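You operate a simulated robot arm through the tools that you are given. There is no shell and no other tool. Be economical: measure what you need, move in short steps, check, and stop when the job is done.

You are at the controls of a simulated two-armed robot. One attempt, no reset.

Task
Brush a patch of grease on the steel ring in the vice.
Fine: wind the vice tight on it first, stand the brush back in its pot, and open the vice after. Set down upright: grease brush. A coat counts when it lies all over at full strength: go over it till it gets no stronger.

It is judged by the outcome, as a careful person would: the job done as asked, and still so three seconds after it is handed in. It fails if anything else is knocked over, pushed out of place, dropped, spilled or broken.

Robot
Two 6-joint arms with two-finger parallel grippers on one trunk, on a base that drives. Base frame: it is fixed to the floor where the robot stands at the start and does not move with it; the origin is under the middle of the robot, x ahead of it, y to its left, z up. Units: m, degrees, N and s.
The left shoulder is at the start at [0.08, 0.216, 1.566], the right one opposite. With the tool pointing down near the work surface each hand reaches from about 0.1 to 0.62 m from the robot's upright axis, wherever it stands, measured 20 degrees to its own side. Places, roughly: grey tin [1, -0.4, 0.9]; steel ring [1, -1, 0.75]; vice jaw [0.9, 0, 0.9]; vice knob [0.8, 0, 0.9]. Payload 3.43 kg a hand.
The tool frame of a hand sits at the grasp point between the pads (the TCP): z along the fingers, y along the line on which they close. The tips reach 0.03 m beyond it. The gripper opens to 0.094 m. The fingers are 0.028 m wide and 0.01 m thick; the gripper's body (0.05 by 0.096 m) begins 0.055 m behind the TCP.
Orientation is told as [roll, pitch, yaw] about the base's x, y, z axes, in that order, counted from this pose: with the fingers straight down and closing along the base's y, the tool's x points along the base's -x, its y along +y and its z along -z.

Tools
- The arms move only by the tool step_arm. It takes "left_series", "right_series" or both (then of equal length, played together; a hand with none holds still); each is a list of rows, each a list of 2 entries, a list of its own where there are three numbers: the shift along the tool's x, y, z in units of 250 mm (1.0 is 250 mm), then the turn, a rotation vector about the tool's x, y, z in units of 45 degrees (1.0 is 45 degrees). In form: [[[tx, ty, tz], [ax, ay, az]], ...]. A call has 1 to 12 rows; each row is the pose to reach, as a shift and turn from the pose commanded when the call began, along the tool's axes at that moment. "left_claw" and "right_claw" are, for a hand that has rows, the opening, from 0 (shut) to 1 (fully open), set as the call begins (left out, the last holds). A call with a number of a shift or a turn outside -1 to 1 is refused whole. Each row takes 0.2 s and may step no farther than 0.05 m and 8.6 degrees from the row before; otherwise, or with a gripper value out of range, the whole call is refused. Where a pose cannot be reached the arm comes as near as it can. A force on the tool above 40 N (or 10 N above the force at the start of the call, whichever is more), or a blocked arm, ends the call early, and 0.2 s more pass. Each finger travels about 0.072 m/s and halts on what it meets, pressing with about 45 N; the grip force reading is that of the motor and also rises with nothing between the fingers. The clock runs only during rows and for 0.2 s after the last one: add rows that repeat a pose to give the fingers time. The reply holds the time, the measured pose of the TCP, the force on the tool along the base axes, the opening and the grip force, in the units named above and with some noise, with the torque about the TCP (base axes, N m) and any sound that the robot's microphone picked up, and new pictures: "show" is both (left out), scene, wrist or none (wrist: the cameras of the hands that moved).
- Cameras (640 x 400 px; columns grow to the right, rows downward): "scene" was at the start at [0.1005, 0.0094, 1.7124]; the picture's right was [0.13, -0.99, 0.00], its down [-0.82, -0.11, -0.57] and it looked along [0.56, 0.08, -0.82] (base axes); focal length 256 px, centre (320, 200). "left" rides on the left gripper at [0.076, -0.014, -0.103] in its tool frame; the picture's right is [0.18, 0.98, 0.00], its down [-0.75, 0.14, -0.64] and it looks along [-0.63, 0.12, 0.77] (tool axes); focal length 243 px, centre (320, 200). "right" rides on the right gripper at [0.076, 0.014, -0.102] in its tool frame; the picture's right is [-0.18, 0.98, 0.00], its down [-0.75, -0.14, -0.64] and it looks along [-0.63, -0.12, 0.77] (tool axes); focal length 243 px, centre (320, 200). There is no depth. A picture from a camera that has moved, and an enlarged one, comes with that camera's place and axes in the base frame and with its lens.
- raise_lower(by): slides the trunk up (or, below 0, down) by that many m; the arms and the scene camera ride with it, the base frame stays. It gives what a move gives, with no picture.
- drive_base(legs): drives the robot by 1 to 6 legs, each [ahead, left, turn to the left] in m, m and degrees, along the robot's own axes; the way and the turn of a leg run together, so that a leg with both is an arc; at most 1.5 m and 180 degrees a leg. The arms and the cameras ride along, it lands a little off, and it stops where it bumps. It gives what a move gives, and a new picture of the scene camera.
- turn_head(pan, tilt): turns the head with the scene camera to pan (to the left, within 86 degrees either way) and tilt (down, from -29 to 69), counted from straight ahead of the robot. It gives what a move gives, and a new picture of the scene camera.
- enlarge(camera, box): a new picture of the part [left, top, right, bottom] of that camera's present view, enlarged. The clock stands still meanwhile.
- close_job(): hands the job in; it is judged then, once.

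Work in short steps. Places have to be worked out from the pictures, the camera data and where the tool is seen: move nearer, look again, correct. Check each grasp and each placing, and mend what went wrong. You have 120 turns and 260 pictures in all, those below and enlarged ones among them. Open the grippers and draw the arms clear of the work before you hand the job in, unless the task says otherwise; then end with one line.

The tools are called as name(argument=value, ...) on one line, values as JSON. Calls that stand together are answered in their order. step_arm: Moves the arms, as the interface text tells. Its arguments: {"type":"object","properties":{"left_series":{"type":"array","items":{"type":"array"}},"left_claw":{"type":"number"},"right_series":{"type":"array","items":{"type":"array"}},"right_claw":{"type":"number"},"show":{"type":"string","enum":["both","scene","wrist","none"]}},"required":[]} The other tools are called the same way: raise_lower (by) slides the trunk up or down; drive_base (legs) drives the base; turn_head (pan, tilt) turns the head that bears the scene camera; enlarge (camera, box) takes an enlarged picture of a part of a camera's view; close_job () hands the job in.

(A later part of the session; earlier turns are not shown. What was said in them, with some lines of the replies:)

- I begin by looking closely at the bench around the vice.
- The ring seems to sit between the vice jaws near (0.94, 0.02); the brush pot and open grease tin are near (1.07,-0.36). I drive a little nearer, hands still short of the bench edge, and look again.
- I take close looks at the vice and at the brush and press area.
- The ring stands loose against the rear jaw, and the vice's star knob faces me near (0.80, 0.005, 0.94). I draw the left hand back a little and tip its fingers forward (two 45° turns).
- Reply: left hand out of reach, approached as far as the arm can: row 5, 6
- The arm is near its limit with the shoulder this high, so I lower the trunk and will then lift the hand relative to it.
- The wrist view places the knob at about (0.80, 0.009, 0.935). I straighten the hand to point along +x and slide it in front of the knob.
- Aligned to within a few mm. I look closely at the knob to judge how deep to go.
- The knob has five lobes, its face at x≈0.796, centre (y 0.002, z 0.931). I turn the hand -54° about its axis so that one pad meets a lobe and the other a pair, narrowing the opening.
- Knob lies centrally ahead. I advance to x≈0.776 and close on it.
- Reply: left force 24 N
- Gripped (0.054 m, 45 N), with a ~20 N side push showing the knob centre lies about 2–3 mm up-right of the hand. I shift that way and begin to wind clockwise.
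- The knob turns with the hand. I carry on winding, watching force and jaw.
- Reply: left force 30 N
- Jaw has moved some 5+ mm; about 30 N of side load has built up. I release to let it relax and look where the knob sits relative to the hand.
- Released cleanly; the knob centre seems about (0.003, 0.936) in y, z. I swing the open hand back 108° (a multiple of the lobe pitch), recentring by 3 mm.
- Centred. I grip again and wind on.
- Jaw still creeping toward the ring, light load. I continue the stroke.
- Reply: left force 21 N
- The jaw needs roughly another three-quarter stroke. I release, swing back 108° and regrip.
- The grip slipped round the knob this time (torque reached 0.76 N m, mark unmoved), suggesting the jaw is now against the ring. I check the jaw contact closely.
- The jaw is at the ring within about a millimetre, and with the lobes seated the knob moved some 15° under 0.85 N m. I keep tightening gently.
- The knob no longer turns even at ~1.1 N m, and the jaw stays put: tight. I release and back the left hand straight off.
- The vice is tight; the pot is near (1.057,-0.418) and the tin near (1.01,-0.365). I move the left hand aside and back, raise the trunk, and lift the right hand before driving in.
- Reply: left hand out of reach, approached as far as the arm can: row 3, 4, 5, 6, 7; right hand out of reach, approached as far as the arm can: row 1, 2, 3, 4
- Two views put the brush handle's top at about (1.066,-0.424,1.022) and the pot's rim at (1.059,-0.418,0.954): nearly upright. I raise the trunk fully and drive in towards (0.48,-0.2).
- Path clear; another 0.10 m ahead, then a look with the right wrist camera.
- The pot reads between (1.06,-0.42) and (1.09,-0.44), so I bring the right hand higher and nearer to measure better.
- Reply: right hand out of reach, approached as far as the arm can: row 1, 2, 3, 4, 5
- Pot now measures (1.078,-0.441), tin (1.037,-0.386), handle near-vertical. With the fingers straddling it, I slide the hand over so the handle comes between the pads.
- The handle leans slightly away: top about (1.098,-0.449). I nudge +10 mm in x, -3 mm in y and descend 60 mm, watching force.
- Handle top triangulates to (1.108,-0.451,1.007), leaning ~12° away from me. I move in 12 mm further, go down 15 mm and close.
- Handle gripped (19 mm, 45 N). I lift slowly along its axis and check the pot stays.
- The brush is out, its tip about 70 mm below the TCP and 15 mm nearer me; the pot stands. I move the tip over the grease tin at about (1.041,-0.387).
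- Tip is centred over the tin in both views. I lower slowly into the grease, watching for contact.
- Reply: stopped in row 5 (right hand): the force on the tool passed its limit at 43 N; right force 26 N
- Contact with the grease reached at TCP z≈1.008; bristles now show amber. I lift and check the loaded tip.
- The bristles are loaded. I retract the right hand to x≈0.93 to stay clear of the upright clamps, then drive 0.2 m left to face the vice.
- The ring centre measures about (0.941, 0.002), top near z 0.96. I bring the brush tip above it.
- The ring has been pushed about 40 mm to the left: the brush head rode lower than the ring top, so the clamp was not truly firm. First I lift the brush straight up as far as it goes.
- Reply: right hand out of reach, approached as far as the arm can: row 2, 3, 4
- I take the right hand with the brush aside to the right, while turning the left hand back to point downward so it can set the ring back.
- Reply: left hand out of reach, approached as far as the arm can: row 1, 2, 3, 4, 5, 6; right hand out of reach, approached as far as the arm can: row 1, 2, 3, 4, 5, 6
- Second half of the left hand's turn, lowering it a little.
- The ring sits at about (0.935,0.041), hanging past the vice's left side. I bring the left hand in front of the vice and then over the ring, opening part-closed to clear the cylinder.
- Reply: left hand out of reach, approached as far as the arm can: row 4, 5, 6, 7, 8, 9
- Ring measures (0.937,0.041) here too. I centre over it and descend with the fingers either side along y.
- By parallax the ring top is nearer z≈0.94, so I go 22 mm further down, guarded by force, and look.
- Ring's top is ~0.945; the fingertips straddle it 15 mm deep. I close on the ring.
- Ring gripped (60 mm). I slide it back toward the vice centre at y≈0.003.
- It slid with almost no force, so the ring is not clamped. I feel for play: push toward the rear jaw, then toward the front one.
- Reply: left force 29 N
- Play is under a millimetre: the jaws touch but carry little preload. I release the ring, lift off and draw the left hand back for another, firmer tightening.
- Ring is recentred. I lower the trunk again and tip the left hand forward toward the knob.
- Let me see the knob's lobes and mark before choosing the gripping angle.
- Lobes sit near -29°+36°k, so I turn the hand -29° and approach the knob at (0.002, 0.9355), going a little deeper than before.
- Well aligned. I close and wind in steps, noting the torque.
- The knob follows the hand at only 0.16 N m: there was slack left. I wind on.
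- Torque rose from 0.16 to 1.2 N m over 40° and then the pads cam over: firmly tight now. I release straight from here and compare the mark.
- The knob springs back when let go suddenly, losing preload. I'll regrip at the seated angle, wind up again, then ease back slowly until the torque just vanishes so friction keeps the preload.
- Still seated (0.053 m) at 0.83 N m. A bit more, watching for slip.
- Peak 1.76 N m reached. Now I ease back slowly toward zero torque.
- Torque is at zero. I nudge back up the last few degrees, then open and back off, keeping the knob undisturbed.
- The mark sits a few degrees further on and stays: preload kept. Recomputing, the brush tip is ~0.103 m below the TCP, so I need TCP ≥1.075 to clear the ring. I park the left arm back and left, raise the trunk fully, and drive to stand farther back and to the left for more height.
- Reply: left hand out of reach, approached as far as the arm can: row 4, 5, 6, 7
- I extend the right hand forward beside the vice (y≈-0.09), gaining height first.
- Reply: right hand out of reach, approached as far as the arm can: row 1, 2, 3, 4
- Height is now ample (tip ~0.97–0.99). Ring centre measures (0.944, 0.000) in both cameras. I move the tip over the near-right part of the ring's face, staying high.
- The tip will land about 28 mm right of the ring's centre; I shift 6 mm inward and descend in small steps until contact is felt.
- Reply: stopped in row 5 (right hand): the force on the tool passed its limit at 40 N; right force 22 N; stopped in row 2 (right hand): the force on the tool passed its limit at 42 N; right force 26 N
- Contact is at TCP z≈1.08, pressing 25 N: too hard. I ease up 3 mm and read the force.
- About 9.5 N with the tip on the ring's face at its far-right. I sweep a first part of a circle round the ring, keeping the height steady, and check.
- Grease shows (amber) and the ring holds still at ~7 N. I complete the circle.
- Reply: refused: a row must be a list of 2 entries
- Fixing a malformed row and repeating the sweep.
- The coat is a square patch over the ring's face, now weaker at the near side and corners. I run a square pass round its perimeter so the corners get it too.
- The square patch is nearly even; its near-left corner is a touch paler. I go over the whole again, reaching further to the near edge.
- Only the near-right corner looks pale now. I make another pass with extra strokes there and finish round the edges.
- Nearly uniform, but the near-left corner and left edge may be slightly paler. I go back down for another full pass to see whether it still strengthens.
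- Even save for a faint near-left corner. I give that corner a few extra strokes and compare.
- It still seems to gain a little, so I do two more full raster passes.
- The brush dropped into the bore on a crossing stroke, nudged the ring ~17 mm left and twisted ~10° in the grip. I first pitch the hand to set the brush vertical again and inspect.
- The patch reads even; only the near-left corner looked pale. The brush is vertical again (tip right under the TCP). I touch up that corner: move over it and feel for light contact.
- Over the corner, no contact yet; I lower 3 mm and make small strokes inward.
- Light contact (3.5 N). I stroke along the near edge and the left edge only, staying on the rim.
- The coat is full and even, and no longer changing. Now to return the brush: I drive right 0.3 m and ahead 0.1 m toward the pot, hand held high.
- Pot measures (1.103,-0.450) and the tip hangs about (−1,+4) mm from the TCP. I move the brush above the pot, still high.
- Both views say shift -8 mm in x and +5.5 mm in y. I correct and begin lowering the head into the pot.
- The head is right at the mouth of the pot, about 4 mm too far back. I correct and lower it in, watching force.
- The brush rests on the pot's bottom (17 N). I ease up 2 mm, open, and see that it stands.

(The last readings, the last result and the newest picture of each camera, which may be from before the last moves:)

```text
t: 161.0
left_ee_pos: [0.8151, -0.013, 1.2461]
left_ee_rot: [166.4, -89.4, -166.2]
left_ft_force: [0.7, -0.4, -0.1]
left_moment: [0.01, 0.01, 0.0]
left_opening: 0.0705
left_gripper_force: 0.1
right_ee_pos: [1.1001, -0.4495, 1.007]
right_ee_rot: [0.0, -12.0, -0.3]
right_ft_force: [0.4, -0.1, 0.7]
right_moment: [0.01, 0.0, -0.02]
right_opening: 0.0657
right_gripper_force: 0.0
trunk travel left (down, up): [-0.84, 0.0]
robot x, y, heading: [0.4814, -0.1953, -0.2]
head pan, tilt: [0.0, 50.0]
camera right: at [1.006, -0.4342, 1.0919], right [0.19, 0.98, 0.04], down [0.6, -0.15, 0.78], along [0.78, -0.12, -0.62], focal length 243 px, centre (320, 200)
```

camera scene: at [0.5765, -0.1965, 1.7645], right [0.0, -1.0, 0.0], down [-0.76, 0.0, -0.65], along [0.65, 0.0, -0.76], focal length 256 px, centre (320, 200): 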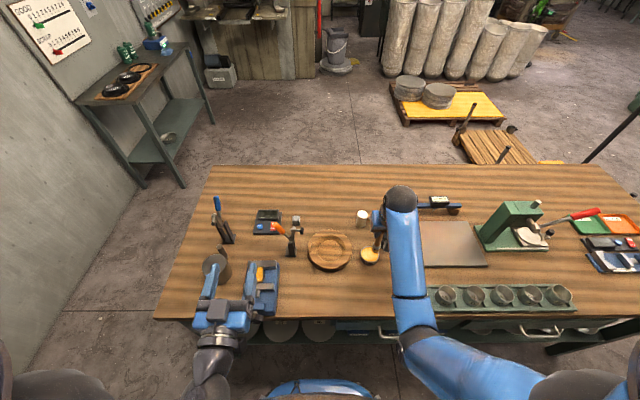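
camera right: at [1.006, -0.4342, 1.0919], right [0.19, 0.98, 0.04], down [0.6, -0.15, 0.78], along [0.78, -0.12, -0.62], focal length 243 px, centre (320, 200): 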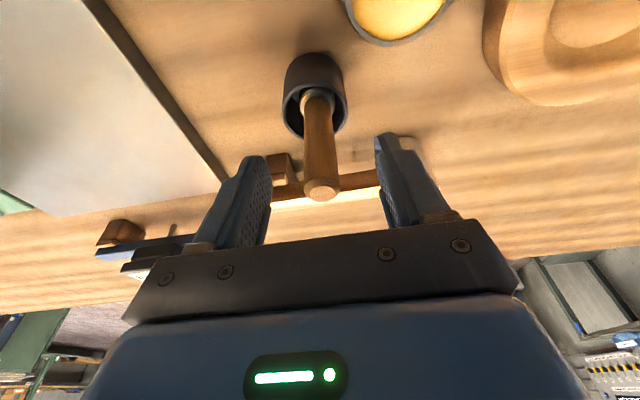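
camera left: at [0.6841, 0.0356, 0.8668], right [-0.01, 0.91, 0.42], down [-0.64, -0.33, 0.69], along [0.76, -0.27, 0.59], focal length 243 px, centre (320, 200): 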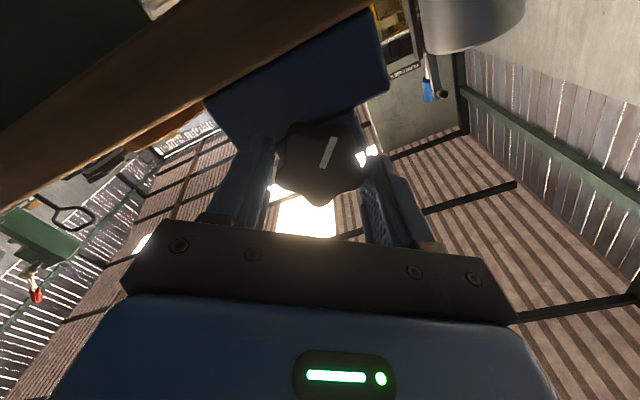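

The brush stands in its pot. I lift the hand straight up and then draw it back.

step_arm(right_series=[[[-0.017, 0, -0.08], [0, 0, 0]], [[-0.034, 0, -0.16], [0, 0, 0]], [[-0.05, 0, -0.24], [0, 0, 0]], [[-0.06, 0, -0.3], [0, 0, 0]], [[0.05, 0, -0.32], [0, 0, 0]], [[0.18, 0, -0.34], [0, 0, 0]], [[0.3, 0, -0.36], [0, 0, 0]], [[0.42, 0, -0.38], [0, 0, 0]], [[0.5, 0, -0.38], [0, 0, 0]], [[0.6, 0, -0.38], [0, 0, 0]]], show="scene")

enlarge(camera="scene", box=[330, 190, 430, 280])

```text
t: 163.2
left_ee_pos: [0.8136, -0.0123, 1.2481]
left_ee_rot: [167.0, -89.4, -166.9]
left_ft_force: [-0.3, 0.5, -0.5]
left_moment: [-0.01, -0.01, 0.02]
left_opening: 0.0706
left_gripper_force: 0.1
right_ee_pos: [0.932, -0.4483, 1.0696]
right_ee_rot: [0.1, -12.1, -0.3]
right_ft_force: [-0.3, 0.6, -0.1]
right_moment: [0.03, 0.01, -0.02]
right_opening: 0.0657
right_gripper_force: 0.1
trunk travel left (down, up): [-0.84, 0.0]
robot x, y, heading: [0.4835, -0.1976, -0.2]
head pan, tilt: [0.0, 50.0]
camera scene: at [0.5885, -0.1981, 1.7636], right [0.0, -1.0, 0.0], down [-0.77, 0.0, -0.64], along [0.64, 0.0, -0.77], focal length 256 px, centre (320, 200)
```

scene: 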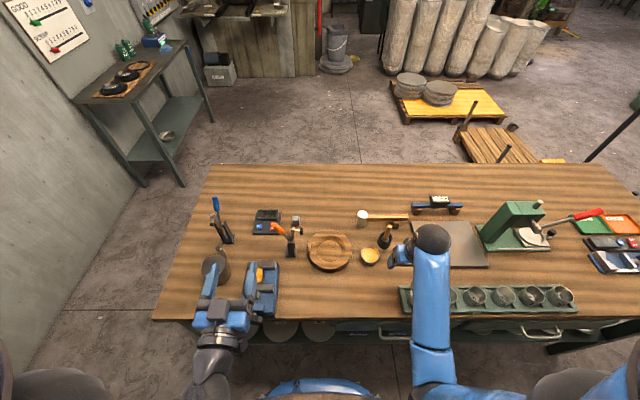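

```text
4.44 times, centred on (380, 235) of scene
camera zoom: at [0.5885, -0.1981, 1.7636], right [0.0, -1.0, 0.0], down [-0.77, 0.0, -0.64], along [0.64, 0.0, -0.77], focal length 1137 px, centre (53, 44)
```

zoom: 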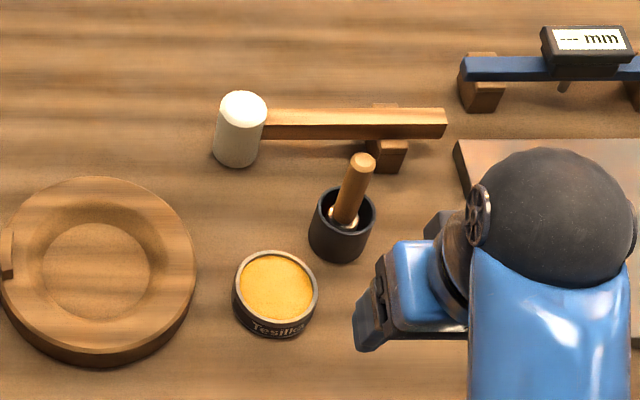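

Brush and pot stand as before. Measured against the jaws, the ring is now within ~5 mm of its original spot, so I leave it. I drive back to the knob station, lower the trunk, and look.

drive_base(legs=[[-0.26, 0, 0], [0, 0.2, 0]])

raise_lower(by=-0.344)

step_arm(left_series=[[[0, 0, 0.05], [0, 0, 0]], [[0, -0.02, 0.15], [0, 0, 0]], [[0, -0.02, 0.2], [0, 0, 0]], [[0, -0.02, 0.2], [0, 0, 0]]])

```text
t: 166.2
left_ee_pos: [0.5534, 0.1866, 1.2474]
left_ee_rot: [144.1, -89.4, -143.7]
left_ft_force: [-1.0, 0.0, -0.2]
left_moment: [0.01, 0.0, 0.03]
left_opening: 0.0703
left_gripper_force: 0.0
right_ee_pos: [0.6727, -0.247, 1.0677]
right_ee_rot: [0.4, -12.0, 0.0]
right_ft_force: [0.2, 0.0, -1.3]
right_moment: [0.04, 0.01, 0.01]
right_opening: 0.0659
right_gripper_force: 0.1
trunk travel left (down, up): [-0.84, 0.0]
robot x, y, heading: [0.2228, 0.0043, 0.1]
head pan, tilt: [0.0, 50.0]
camera scene: at [0.3288, -0.0015, 1.7634], right [0.0, -1.0, 0.0], down [-0.77, 0.0, -0.64], along [0.64, 0.0, -0.77], focal length 256 px, centre (320, 200)
```

scene: 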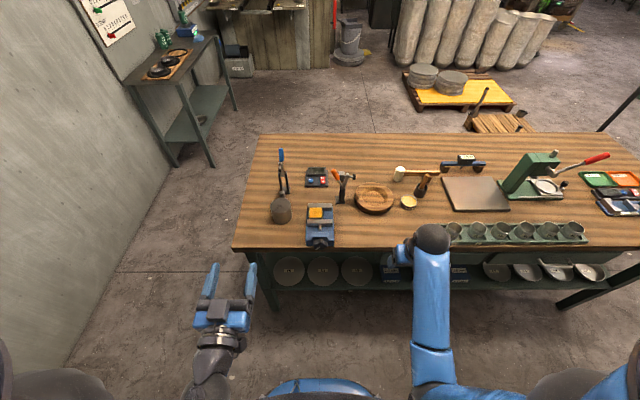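

```text
t: 169.6
left_ee_pos: [0.5532, 0.1908, 0.9035]
left_ee_rot: [166.5, -89.5, -166.1]
left_ft_force: [-0.2, 0.8, -0.4]
left_moment: [-0.01, 0.02, 0.02]
left_opening: 0.0704
left_gripper_force: 0.0
right_ee_pos: [0.6729, -0.2438, 0.7254]
right_ee_rot: [0.2, -12.0, -0.1]
right_ft_force: [-0.4, -0.2, 1.2]
right_moment: [-0.01, -0.01, -0.04]
right_opening: 0.0657
right_gripper_force: 0.1
trunk travel left (down, up): [-0.496, 0.344]
robot x, y, heading: [0.2234, 0.003, 0.2]
head pan, tilt: [0.0, 50.0]
```

```text
t: 170.6
left_ee_pos: [0.603, 0.1847, 0.9018]
left_ee_rot: [165.2, -89.5, -164.8]
left_ft_force: [-0.5, 0.6, -0.1]
left_moment: [0.02, 0.0, -0.03]
left_opening: 0.0704
left_gripper_force: 0.0
right_ee_pos: [0.6717, -0.2439, 0.7242]
right_ee_rot: [0.1, -12.0, -0.1]
right_ft_force: [-0.8, 0.3, -0.2]
right_moment: [-0.02, 0.0, 0.01]
right_opening: 0.0658
right_gripper_force: 0.0
trunk travel left (down, up): [-0.496, 0.344]
robot x, y, heading: [0.2219, 0.0056, 0.3]
head pan, tilt: [0.0, 50.0]
camera scene: at [0.3281, 0.0052, 1.4195], right [0.0, -1.0, 0.0], down [-0.77, 0.0, -0.64], along [0.64, 0.0, -0.77], focal length 256 px, centre (320, 200)
camera left: at [0.5021, 0.1693, 0.8273], right [0.0, 0.98, -0.18], down [-0.65, 0.14, 0.75], along [0.76, 0.12, 0.64], focal length 243 px, centre (320, 200)
```

scene: 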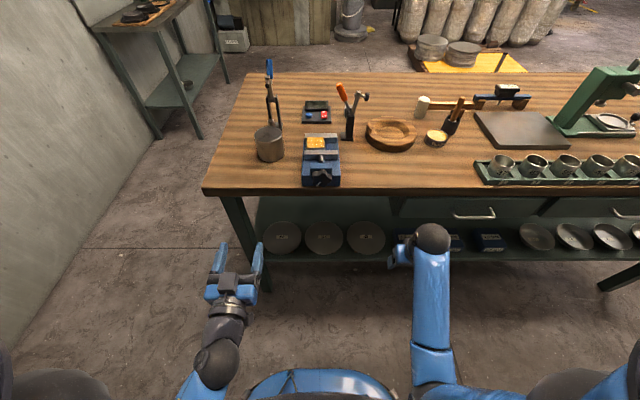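
left: 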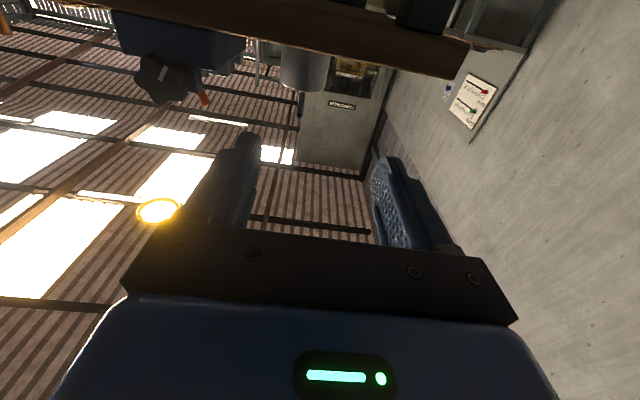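

I slide the left hand in front of the knob again.

step_arm(left_series=[[[-0.03, -0.15, 0.02], [0, 0, 0]], [[-0.06, -0.3, 0.06], [0, 0, 0]], [[-0.1, -0.45, 0.12], [0, 0, 0]], [[-0.137, -0.6, 0.2], [0, 0, 0]], [[-0.137, -0.728, 0.28], [0, 0, 0]], [[-0.137, -0.728, 0.4], [0, 0, 0]], [[-0.137, -0.728, 0.48], [0, 0, 0]], [[-0.137, -0.728, 0.48], [0, 0, 0]]], show="none")

enlarge(camera="left", box=[240, 50, 400, 170])

enlarge(camera="scene", box=[290, 120, 350, 195])

```text
t: 172.4
left_ee_pos: [0.7228, 0.0043, 0.9372]
left_ee_rot: [166.3, -89.5, -165.9]
left_ft_force: [-0.6, 0.2, 0.5]
left_moment: [0.01, -0.01, 0.0]
left_opening: 0.0707
left_gripper_force: 0.0
right_ee_pos: [0.6727, -0.2435, 0.7262]
right_ee_rot: [0.2, -12.0, -0.1]
right_ft_force: [0.7, -0.2, -0.1]
right_moment: [0.01, -0.04, -0.02]
right_opening: 0.0657
right_gripper_force: 0.0
trunk travel left (down, up): [-0.496, 0.344]
robot x, y, heading: [0.2195, 0.0073, 0.1]
head pan, tilt: [0.0, 50.0]
```

```text
3.33 times, centred on (320, 110) of left
camera zoom: at [0.6223, -0.0117, 0.8612], right [0.0, 0.98, -0.18], down [-0.65, 0.14, 0.75], along [0.76, 0.12, 0.64], focal length 809 px, centre (320, 500)
```

zoom: 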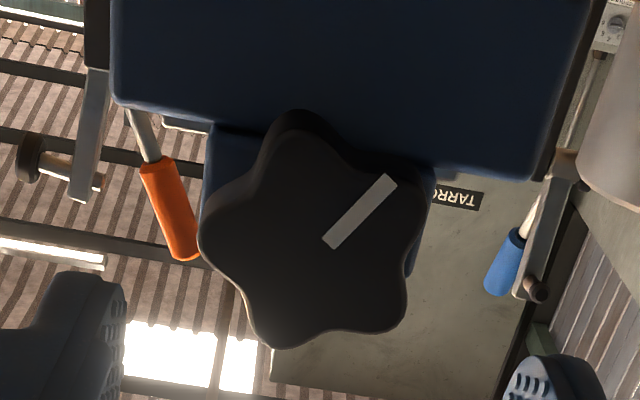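

```text
5.33 times, centred on (320, 158) of scene
camera zoom: at [0.3281, 0.0052, 1.4195], right [0.0, -1.0, 0.0], down [-0.77, 0.0, -0.64], along [0.64, 0.0, -0.77], focal length 1364 px, centre (320, 427)
```

zoom: 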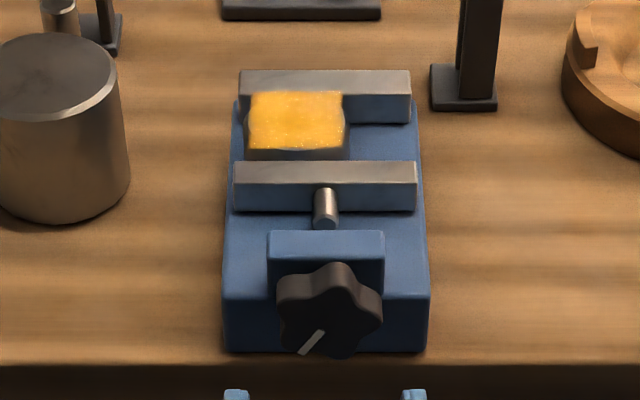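

Knob angle is as I left it. I turn the hand +43° to seat on the lobes, advance and grip, then unwind.

step_arm(left_series=[[[0.008, -0.012, 0], [0, 0, 0.18]], [[0.008, -0.012, 0.02], [0, 0, 0.36]], [[0.008, -0.012, 0.04], [0, 0, 0.54]], [[0.008, -0.012, 0.08], [0, 0, 0.72]], [[0.008, -0.012, 0.13], [0, 0, 0.88]], [[0.008, -0.012, 0.18], [0, 0, 0.96]], [[0.008, -0.012, 0.23], [0, 0, 0.96]], [[0.008, -0.012, 0.24], [0, 0, 0.96]]], left_claw=0.75, show="wrist")

step_arm(left_series=[[[0, 0, 0], [0, 0, 0]], [[0, 0, 0], [0, 0, 0]], [[0, 0, 0], [0, 0, 0]], [[0, 0, 0], [0, 0, -0.12]], [[0, 0, 0], [0, 0, -0.28]], [[0, 0, 0], [0, 0, -0.46]], [[0, 0, 0], [0, 0, -0.64]], [[0, 0, 0], [0, 0, -0.8]]], left_claw=0, show="wrist")

```text
t: 174.2
left_ee_pos: [0.7828, 0.002, 0.9363]
left_ee_rot: [90.6, -46.8, -90.1]
left_ft_force: [0.4, 1.2, -0.3]
left_moment: [0.0, 0.01, 0.01]
left_opening: 0.0704
left_gripper_force: 0.1
right_ee_pos: [0.6729, -0.244, 0.7258]
right_ee_rot: [0.2, -12.0, -0.2]
right_ft_force: [-0.4, 0.3, 0.4]
right_moment: [-0.01, 0.01, 0.0]
right_opening: 0.0658
right_gripper_force: 0.1
trunk travel left (down, up): [-0.496, 0.344]
robot x, y, heading: [0.2207, 0.0059, 0.2]
head pan, tilt: [0.0, 50.0]
camera left: at [0.6824, 0.0432, 0.8711], right [-0.01, 0.84, 0.54], down [-0.65, -0.42, 0.64], along [0.76, -0.34, 0.55], focal length 243 px, centre (320, 200)
```

left: 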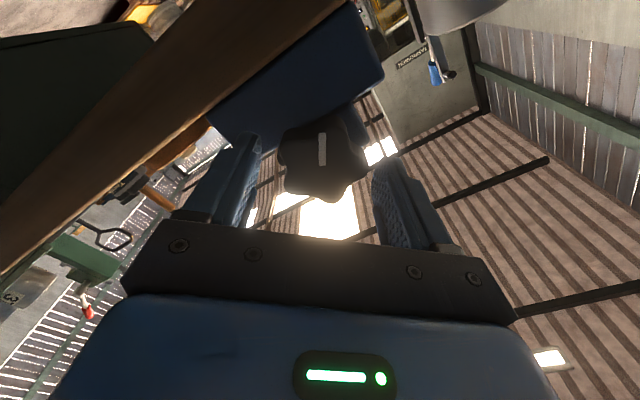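

```text
t: 176.0
left_ee_pos: [0.7826, 0.0033, 0.9373]
left_ee_rot: [94.6, -82.9, -94.3]
left_ft_force: [8.3, 2.8, 12.2]
left_moment: [0.02, -0.61, -0.01]
left_opening: 0.0547
left_gripper_force: 45.0
right_ee_pos: [0.6731, -0.2428, 0.7253]
right_ee_rot: [0.1, -12.0, -0.1]
right_ft_force: [1.1, -1.2, 0.5]
right_moment: [0.03, 0.02, 0.0]
right_opening: 0.0657
right_gripper_force: 0.2
trunk travel left (down, up): [-0.496, 0.344]
robot x, y, heading: [0.2243, 0.0048, 0.3]
head pan, tilt: [0.0, 50.0]
camera left: at [0.6827, -0.0027, 0.8592], right [-0.01, 1.0, -0.06], down [-0.65, 0.04, 0.76], along [0.76, 0.04, 0.65], focal length 243 px, centre (320, 200)
```

left: 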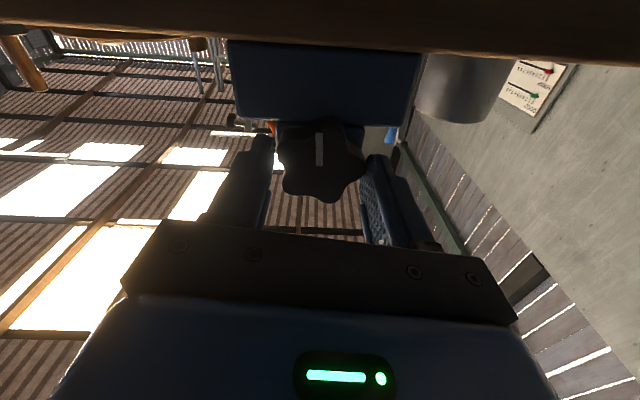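

The knob unwinds with the hand. I finish the stroke (to about -65°), release, and return for the next.

step_arm(left_series=[[[0, 0, 0], [0, 0, -0.18]], [[0, 0, 0], [0, 0, -0.36]], [[0, 0, 0], [0, 0, -0.54]], [[0, 0, 0], [0, 0, -0.72]], [[0, 0, 0], [0, 0, -0.9]]], show="none")

step_arm(left_series=[[[0, 0, 0], [0, 0, -0.18]], [[0, 0, 0], [0, 0, -0.36]], [[0, 0, 0], [0, 0, -0.54]], [[0, 0, 0], [0, 0, -0.7]], [[0, 0, 0], [0, 0, -0.7]]], show="none")

enlarge(camera="scene", box=[290, 120, 350, 195])

```text
t: 177.2
left_ee_pos: [0.7832, 0.0025, 0.9366]
left_ee_rot: [-91.0, -56.6, 91.2]
left_ft_force: [4.6, 0.7, 12.8]
left_moment: [0.0, 0.59, 0.41]
left_opening: 0.0543
left_gripper_force: 46.0
right_ee_pos: [0.6728, -0.2432, 0.726]
right_ee_rot: [0.1, -12.1, -0.1]
right_ft_force: [0.3, 0.1, 0.0]
right_moment: [0.04, -0.01, -0.01]
right_opening: 0.0658
right_gripper_force: 0.1
trunk travel left (down, up): [-0.496, 0.344]
robot x, y, heading: [0.2236, 0.003, 0.1]
head pan, tilt: [0.0, 50.0]
```

```text
t: 178.4
left_ee_pos: [0.7828, 0.0019, 0.9373]
left_ee_rot: [-90.7, -25.2, 90.6]
left_ft_force: [5.7, -1.1, 17.6]
left_moment: [0.04, 0.41, 0.18]
left_opening: 0.0546
left_gripper_force: 45.3
right_ee_pos: [0.6721, -0.2442, 0.7263]
right_ee_rot: [0.2, -12.1, 0.0]
right_ft_force: [-0.2, -0.2, 0.9]
right_moment: [0.04, 0.0, -0.02]
right_opening: 0.0658
right_gripper_force: 0.1
trunk travel left (down, up): [-0.496, 0.344]
robot x, y, heading: [0.2194, 0.0062, 0.0]
head pan, tilt: [0.0, 50.0]
```

```text
5.33 times, centred on (320, 158) of scene
camera zoom: at [0.3276, 0.0049, 1.4196], right [0.0, -1.0, 0.0], down [-0.77, 0.0, -0.64], along [0.64, 0.0, -0.77], focal length 1364 px, centre (320, 427)
```

zoom: 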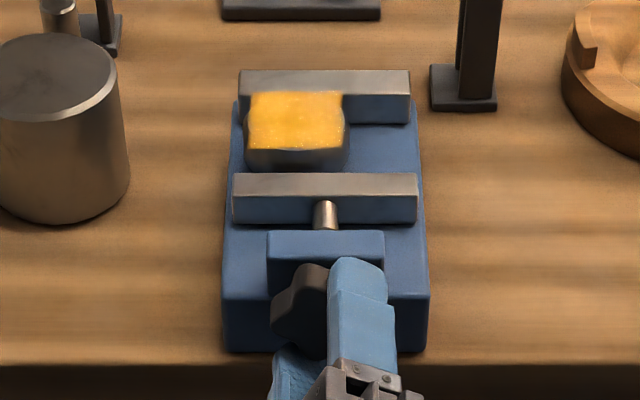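

The jaw is backing off (13 px of ~21 to its original place). One more stroke: release, swing +108°, regrip, unwind.

step_arm(left_series=[[[0, 0, 0], [0, 0, 0]], [[0, 0, 0], [0, 0, 0]], [[0, 0, 0], [0, 0, 0.18]], [[0, 0, 0], [0, 0, 0.36]], [[0, 0, 0], [0, 0, 0.54]], [[0, 0, 0], [0, 0, 0.72]], [[0, 0, 0], [0, 0, 0.9]]], left_claw=0.75, show="none")

step_arm(left_series=[[[0, 0, 0], [0, 0, 0.18]], [[0, 0, 0], [0, 0, 0.36]], [[0, 0, 0], [0, 0, 0.54]], [[0, 0, 0], [0, 0, 0.72]], [[0, 0, 0], [0, 0, 0.9]]], show="none")

step_arm(left_series=[[[0, 0, 0], [0, 0, 0.18]], [[0, 0, 0], [0, 0, 0.36]], [[0, 0, 0], [0, 0, 0.54]], [[0, 0, 0], [0, 0, 0.6]], [[0, 0, 0], [0, 0, 0.6]]], show="wrist")

step_arm(left_series=[[[0, 0, 0], [0, 0, 0]], [[0, 0, 0], [0, 0, 0]], [[0, 0, 0], [0, 0, 0]], [[0, 0, 0], [0, 0, -0.12]], [[0, 0, 0], [0, 0, -0.28]], [[0, 0, 0], [0, 0, -0.46]], [[0, 0, 0], [0, 0, -0.64]], [[0, 0, 0], [0, 0, -0.8]]], left_claw=0, show="none")

step_arm(left_series=[[[0, 0, 0], [0, 0, -0.18]], [[0, 0, 0], [0, 0, -0.36]], [[0, 0, 0], [0, 0, -0.54]], [[0, 0, 0], [0, 0, -0.72]], [[0, 0, 0], [0, 0, -0.9]]], show="none")

step_arm(left_series=[[[0, 0, 0], [0, 0, -0.18]], [[0, 0, 0], [0, 0, -0.36]], [[0, 0, 0], [0, 0, -0.54]], [[0, 0, 0], [0, 0, -0.7]], [[0, 0, 0], [0, 0, -0.7]]], show="none")

enlarge(camera="scene", box=[290, 120, 350, 195])

```text
t: 180.0
left_ee_pos: [0.7836, 0.0028, 0.9356]
left_ee_rot: [-91.2, -65.8, 91.5]
left_ft_force: [0.1, 0.0, 0.1]
left_moment: [-0.01, 0.01, -0.05]
left_opening: 0.0705
left_gripper_force: 0.1
right_ee_pos: [0.6715, -0.2437, 0.7245]
right_ee_rot: [0.1, -12.0, -0.1]
right_ft_force: [0.1, 0.4, 0.1]
right_moment: [-0.02, 0.0, 0.01]
right_opening: 0.0655
right_gripper_force: 0.0
trunk travel left (down, up): [-0.496, 0.344]
robot x, y, heading: [0.2213, 0.0033, -0.1]
head pan, tilt: [0.0, 50.0]
```

```text
t: 181.2
left_ee_pos: [0.7832, 0.003, 0.937]
left_ee_rot: [91.7, -73.5, -91.3]
left_ft_force: [-0.4, -0.6, -0.3]
left_moment: [-0.02, 0.04, 0.0]
left_opening: 0.0705
left_gripper_force: 0.0
right_ee_pos: [0.6724, -0.2428, 0.7255]
right_ee_rot: [0.1, -12.1, 0.0]
right_ft_force: [0.1, -0.1, -0.3]
right_moment: [0.02, 0.0, 0.0]
right_opening: 0.0658
right_gripper_force: 0.0
trunk travel left (down, up): [-0.496, 0.344]
robot x, y, heading: [0.2248, 0.0072, 0.2]
head pan, tilt: [0.0, 50.0]
```

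```text
t: 182.4
left_ee_pos: [0.784, 0.002, 0.9361]
left_ee_rot: [90.8, -46.7, -90.3]
left_ft_force: [-0.2, 0.3, -0.3]
left_moment: [0.0, 0.01, 0.02]
left_opening: 0.0706
left_gripper_force: 0.0
right_ee_pos: [0.6726, -0.2437, 0.7239]
right_ee_rot: [0.2, -11.9, -0.2]
right_ft_force: [0.2, -0.7, 0.0]
right_moment: [0.02, 0.01, 0.04]
right_opening: 0.0658
right_gripper_force: 0.0
trunk travel left (down, up): [-0.496, 0.344]
robot x, y, heading: [0.225, 0.007, 0.2]
head pan, tilt: [0.0, 50.0]
camera left: at [0.6829, 0.0431, 0.8712], right [-0.01, 0.84, 0.54], down [-0.64, -0.42, 0.64], along [0.76, -0.34, 0.55], focal length 243 px, centre (320, 200)
```

left: 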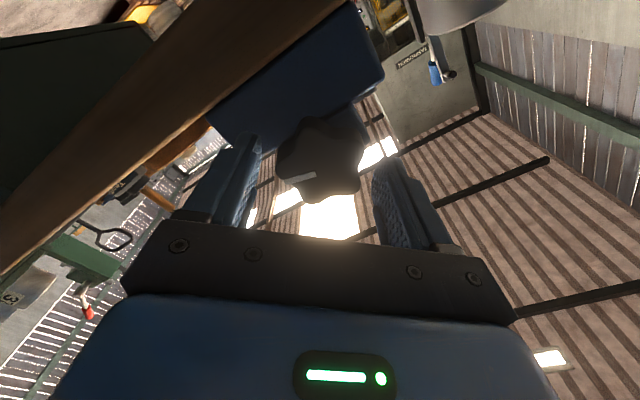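

```text
t: 184.2
left_ee_pos: [0.7839, 0.0021, 0.9377]
left_ee_rot: [94.5, -83.0, -94.1]
left_ft_force: [7.6, 5.3, 11.5]
left_moment: [0.01, 0.5, 0.08]
left_opening: 0.0545
left_gripper_force: 44.4
right_ee_pos: [0.6731, -0.2424, 0.7258]
right_ee_rot: [0.1, -12.0, -0.1]
right_ft_force: [-1.1, -1.3, -0.8]
right_moment: [0.04, -0.02, 0.01]
right_opening: 0.0658
right_gripper_force: 0.0
trunk travel left (down, up): [-0.496, 0.344]
robot x, y, heading: [0.2224, 0.0038, 0.2]
head pan, tilt: [0.0, 50.0]
```

```text
t: 185.4
left_ee_pos: [0.7835, 0.0024, 0.937]
left_ee_rot: [-91.0, -56.7, 91.3]
left_ft_force: [7.3, 3.3, 12.3]
left_moment: [0.03, -0.08, 0.77]
left_opening: 0.0544
left_gripper_force: 44.8
right_ee_pos: [0.6723, -0.2416, 0.7254]
right_ee_rot: [0.2, -12.0, -0.1]
right_ft_force: [-0.4, 0.3, -1.0]
right_moment: [0.02, 0.01, -0.01]
right_opening: 0.0655
right_gripper_force: 0.1
trunk travel left (down, up): [-0.496, 0.344]
robot x, y, heading: [0.2197, 0.0056, 0.2]
head pan, tilt: [0.0, 50.0]
```

```text
t: 186.6
left_ee_pos: [0.7827, 0.001, 0.9361]
left_ee_rot: [-90.5, -25.3, 90.5]
left_ft_force: [8.9, -2.8, 13.4]
left_moment: [1.12, 0.0, 0.16]
left_opening: 0.0552
left_gripper_force: 45.1
right_ee_pos: [0.6719, -0.2448, 0.7244]
right_ee_rot: [0.2, -12.0, -0.1]
right_ft_force: [0.2, -0.6, -0.3]
right_moment: [0.03, 0.04, 0.03]
right_opening: 0.0656
right_gripper_force: 0.0
trunk travel left (down, up): [-0.496, 0.344]
robot x, y, heading: [0.2276, 0.0053, 0.1]
head pan, tilt: [0.0, 50.0]
```

```text
5.33 times, centred on (320, 158) of scene
camera zoom: at [0.3283, 0.0039, 1.4195], right [0.0, -1.0, 0.0], down [-0.77, 0.0, -0.64], along [0.64, 0.0, -0.77], focal length 1364 px, centre (320, 427)
```

zoom: 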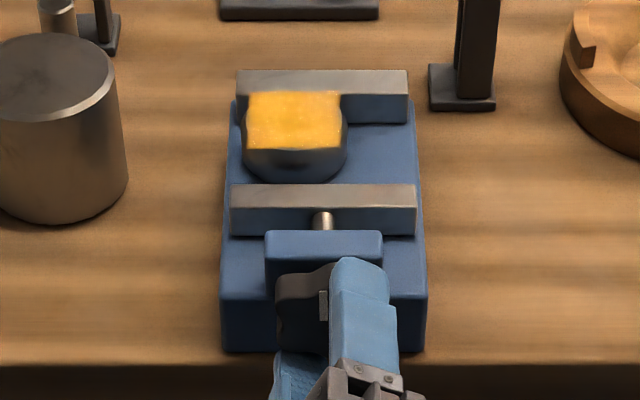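

The jaw is back at its stop (torque 1.1 N m): the vice is fully open and the ring free. I release and withdraw the left hand.

step_arm(left_series=[[[0, 0, 0], [0, 0, 0.1]], [[0, 0, 0], [0, 0, 0.15]], [[0, 0, 0], [0, 0, 0.15]]], show="none")

step_arm(left_series=[[[0, 0, 0], [0, 0, 0]], [[0, 0, 0], [0, 0, 0]], [[0, 0, -0.1], [0, 0, 0]], [[0, 0, -0.25], [0, 0, 0]], [[0, 0, -0.4], [0, 0, 0]], [[0, 0, -0.55], [0, 0, 0]], [[0, 0, -0.65], [0, 0, 0]]], left_claw=0.9, show="scene")

enlarge(camera="scene", box=[280, 120, 360, 195])

enlarge(camera="scene", box=[380, 80, 480, 160])

```text
t: 187.4
left_ee_pos: [0.7833, -0.0003, 0.9359]
left_ee_rot: [-90.4, -32.0, 90.5]
left_ft_force: [4.2, -6.7, 8.7]
left_moment: [0.01, 0.38, -1.12]
left_opening: 0.0549
left_gripper_force: 45.3
right_ee_pos: [0.6722, -0.2444, 0.7249]
right_ee_rot: [0.2, -12.0, -0.1]
right_ft_force: [-0.8, 0.3, -0.2]
right_moment: [0.02, -0.01, -0.01]
right_opening: 0.0655
right_gripper_force: 0.1
trunk travel left (down, up): [-0.496, 0.344]
robot x, y, heading: [0.2209, 0.0066, 0.1]
head pan, tilt: [0.0, 50.0]
```

```text
t: 189.0
left_ee_pos: [0.6224, 0.0021, 0.9365]
left_ee_rot: [-90.6, -31.9, 90.8]
left_ft_force: [0.1, 0.6, 0.4]
left_moment: [0.0, -0.01, -0.01]
left_opening: 0.0848
left_gripper_force: 0.1
right_ee_pos: [0.6725, -0.2444, 0.7254]
right_ee_rot: [0.0, -12.0, -0.1]
right_ft_force: [0.3, 0.4, 0.0]
right_moment: [-0.04, 0.01, 0.02]
right_opening: 0.0658
right_gripper_force: 0.1
trunk travel left (down, up): [-0.496, 0.344]
robot x, y, heading: [0.2214, 0.0045, -0.1]
head pan, tilt: [0.0, 50.0]
camera scene: at [0.3282, 0.0052, 1.4195], right [0.0, -1.0, 0.0], down [-0.77, 0.0, -0.64], along [0.64, 0.0, -0.77], focal length 256 px, centre (320, 200)
```

scene: 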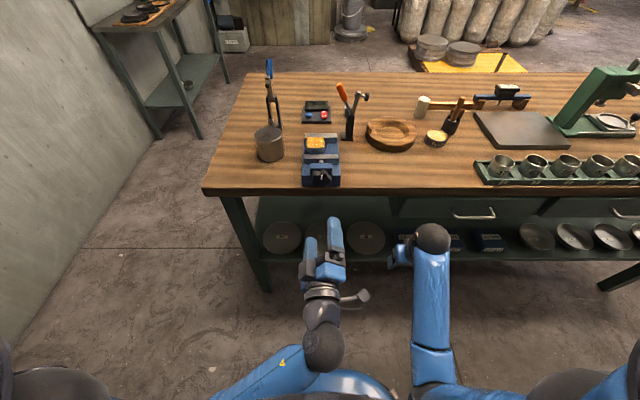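

```text
5.33 times, centred on (320, 158) of scene
camera zoom: at [0.3282, 0.0052, 1.4195], right [0.0, -1.0, 0.0], down [-0.77, 0.0, -0.64], along [0.64, 0.0, -0.77], focal length 1364 px, centre (320, 427)
```

zoom: 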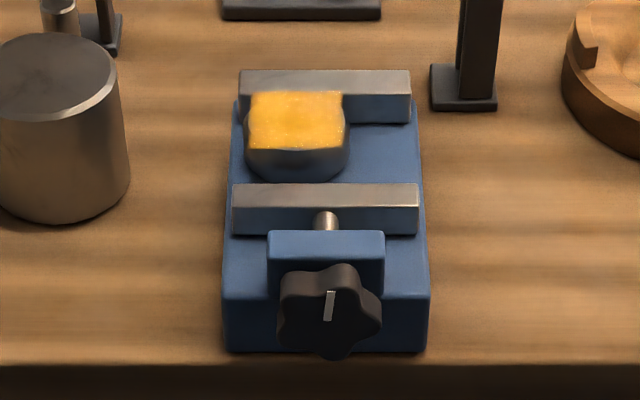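

```text
5.00 times, centred on (430, 120) of scene
camera zoom: at [0.3282, 0.0052, 1.4195], right [0.0, -1.0, 0.0], down [-0.77, 0.0, -0.64], along [0.64, 0.0, -0.77], focal length 1279 px, centre (-230, 600)
```

zoom: 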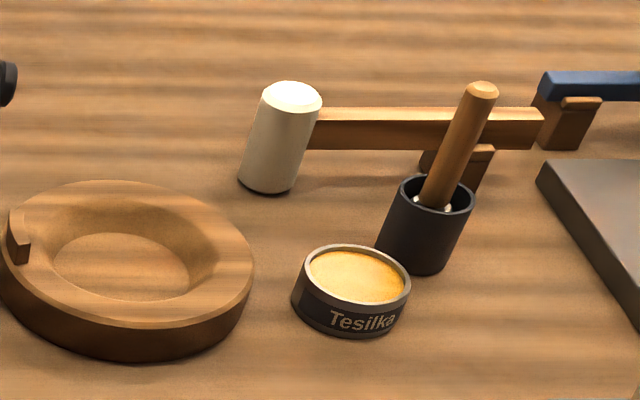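

The knob's mark is back at its starting angle, with the vice open and the ring still coated. The brush stands in its pot, everything else is in place and both arms are clear, so I hand in.

close_job()

```text
The job is handed in.
```

The steel ring has a full, even coat of grease, the brush is back upright in its pot, and the vice is open again. The ring slid in the jaws twice while I worked: once before brushing, when I put it back and re-tightened, and once during brushing. It now sits roughly 1 cm left of where it began. The knob also springs back when let go, so the vice's grip on the ring during brushing was light.
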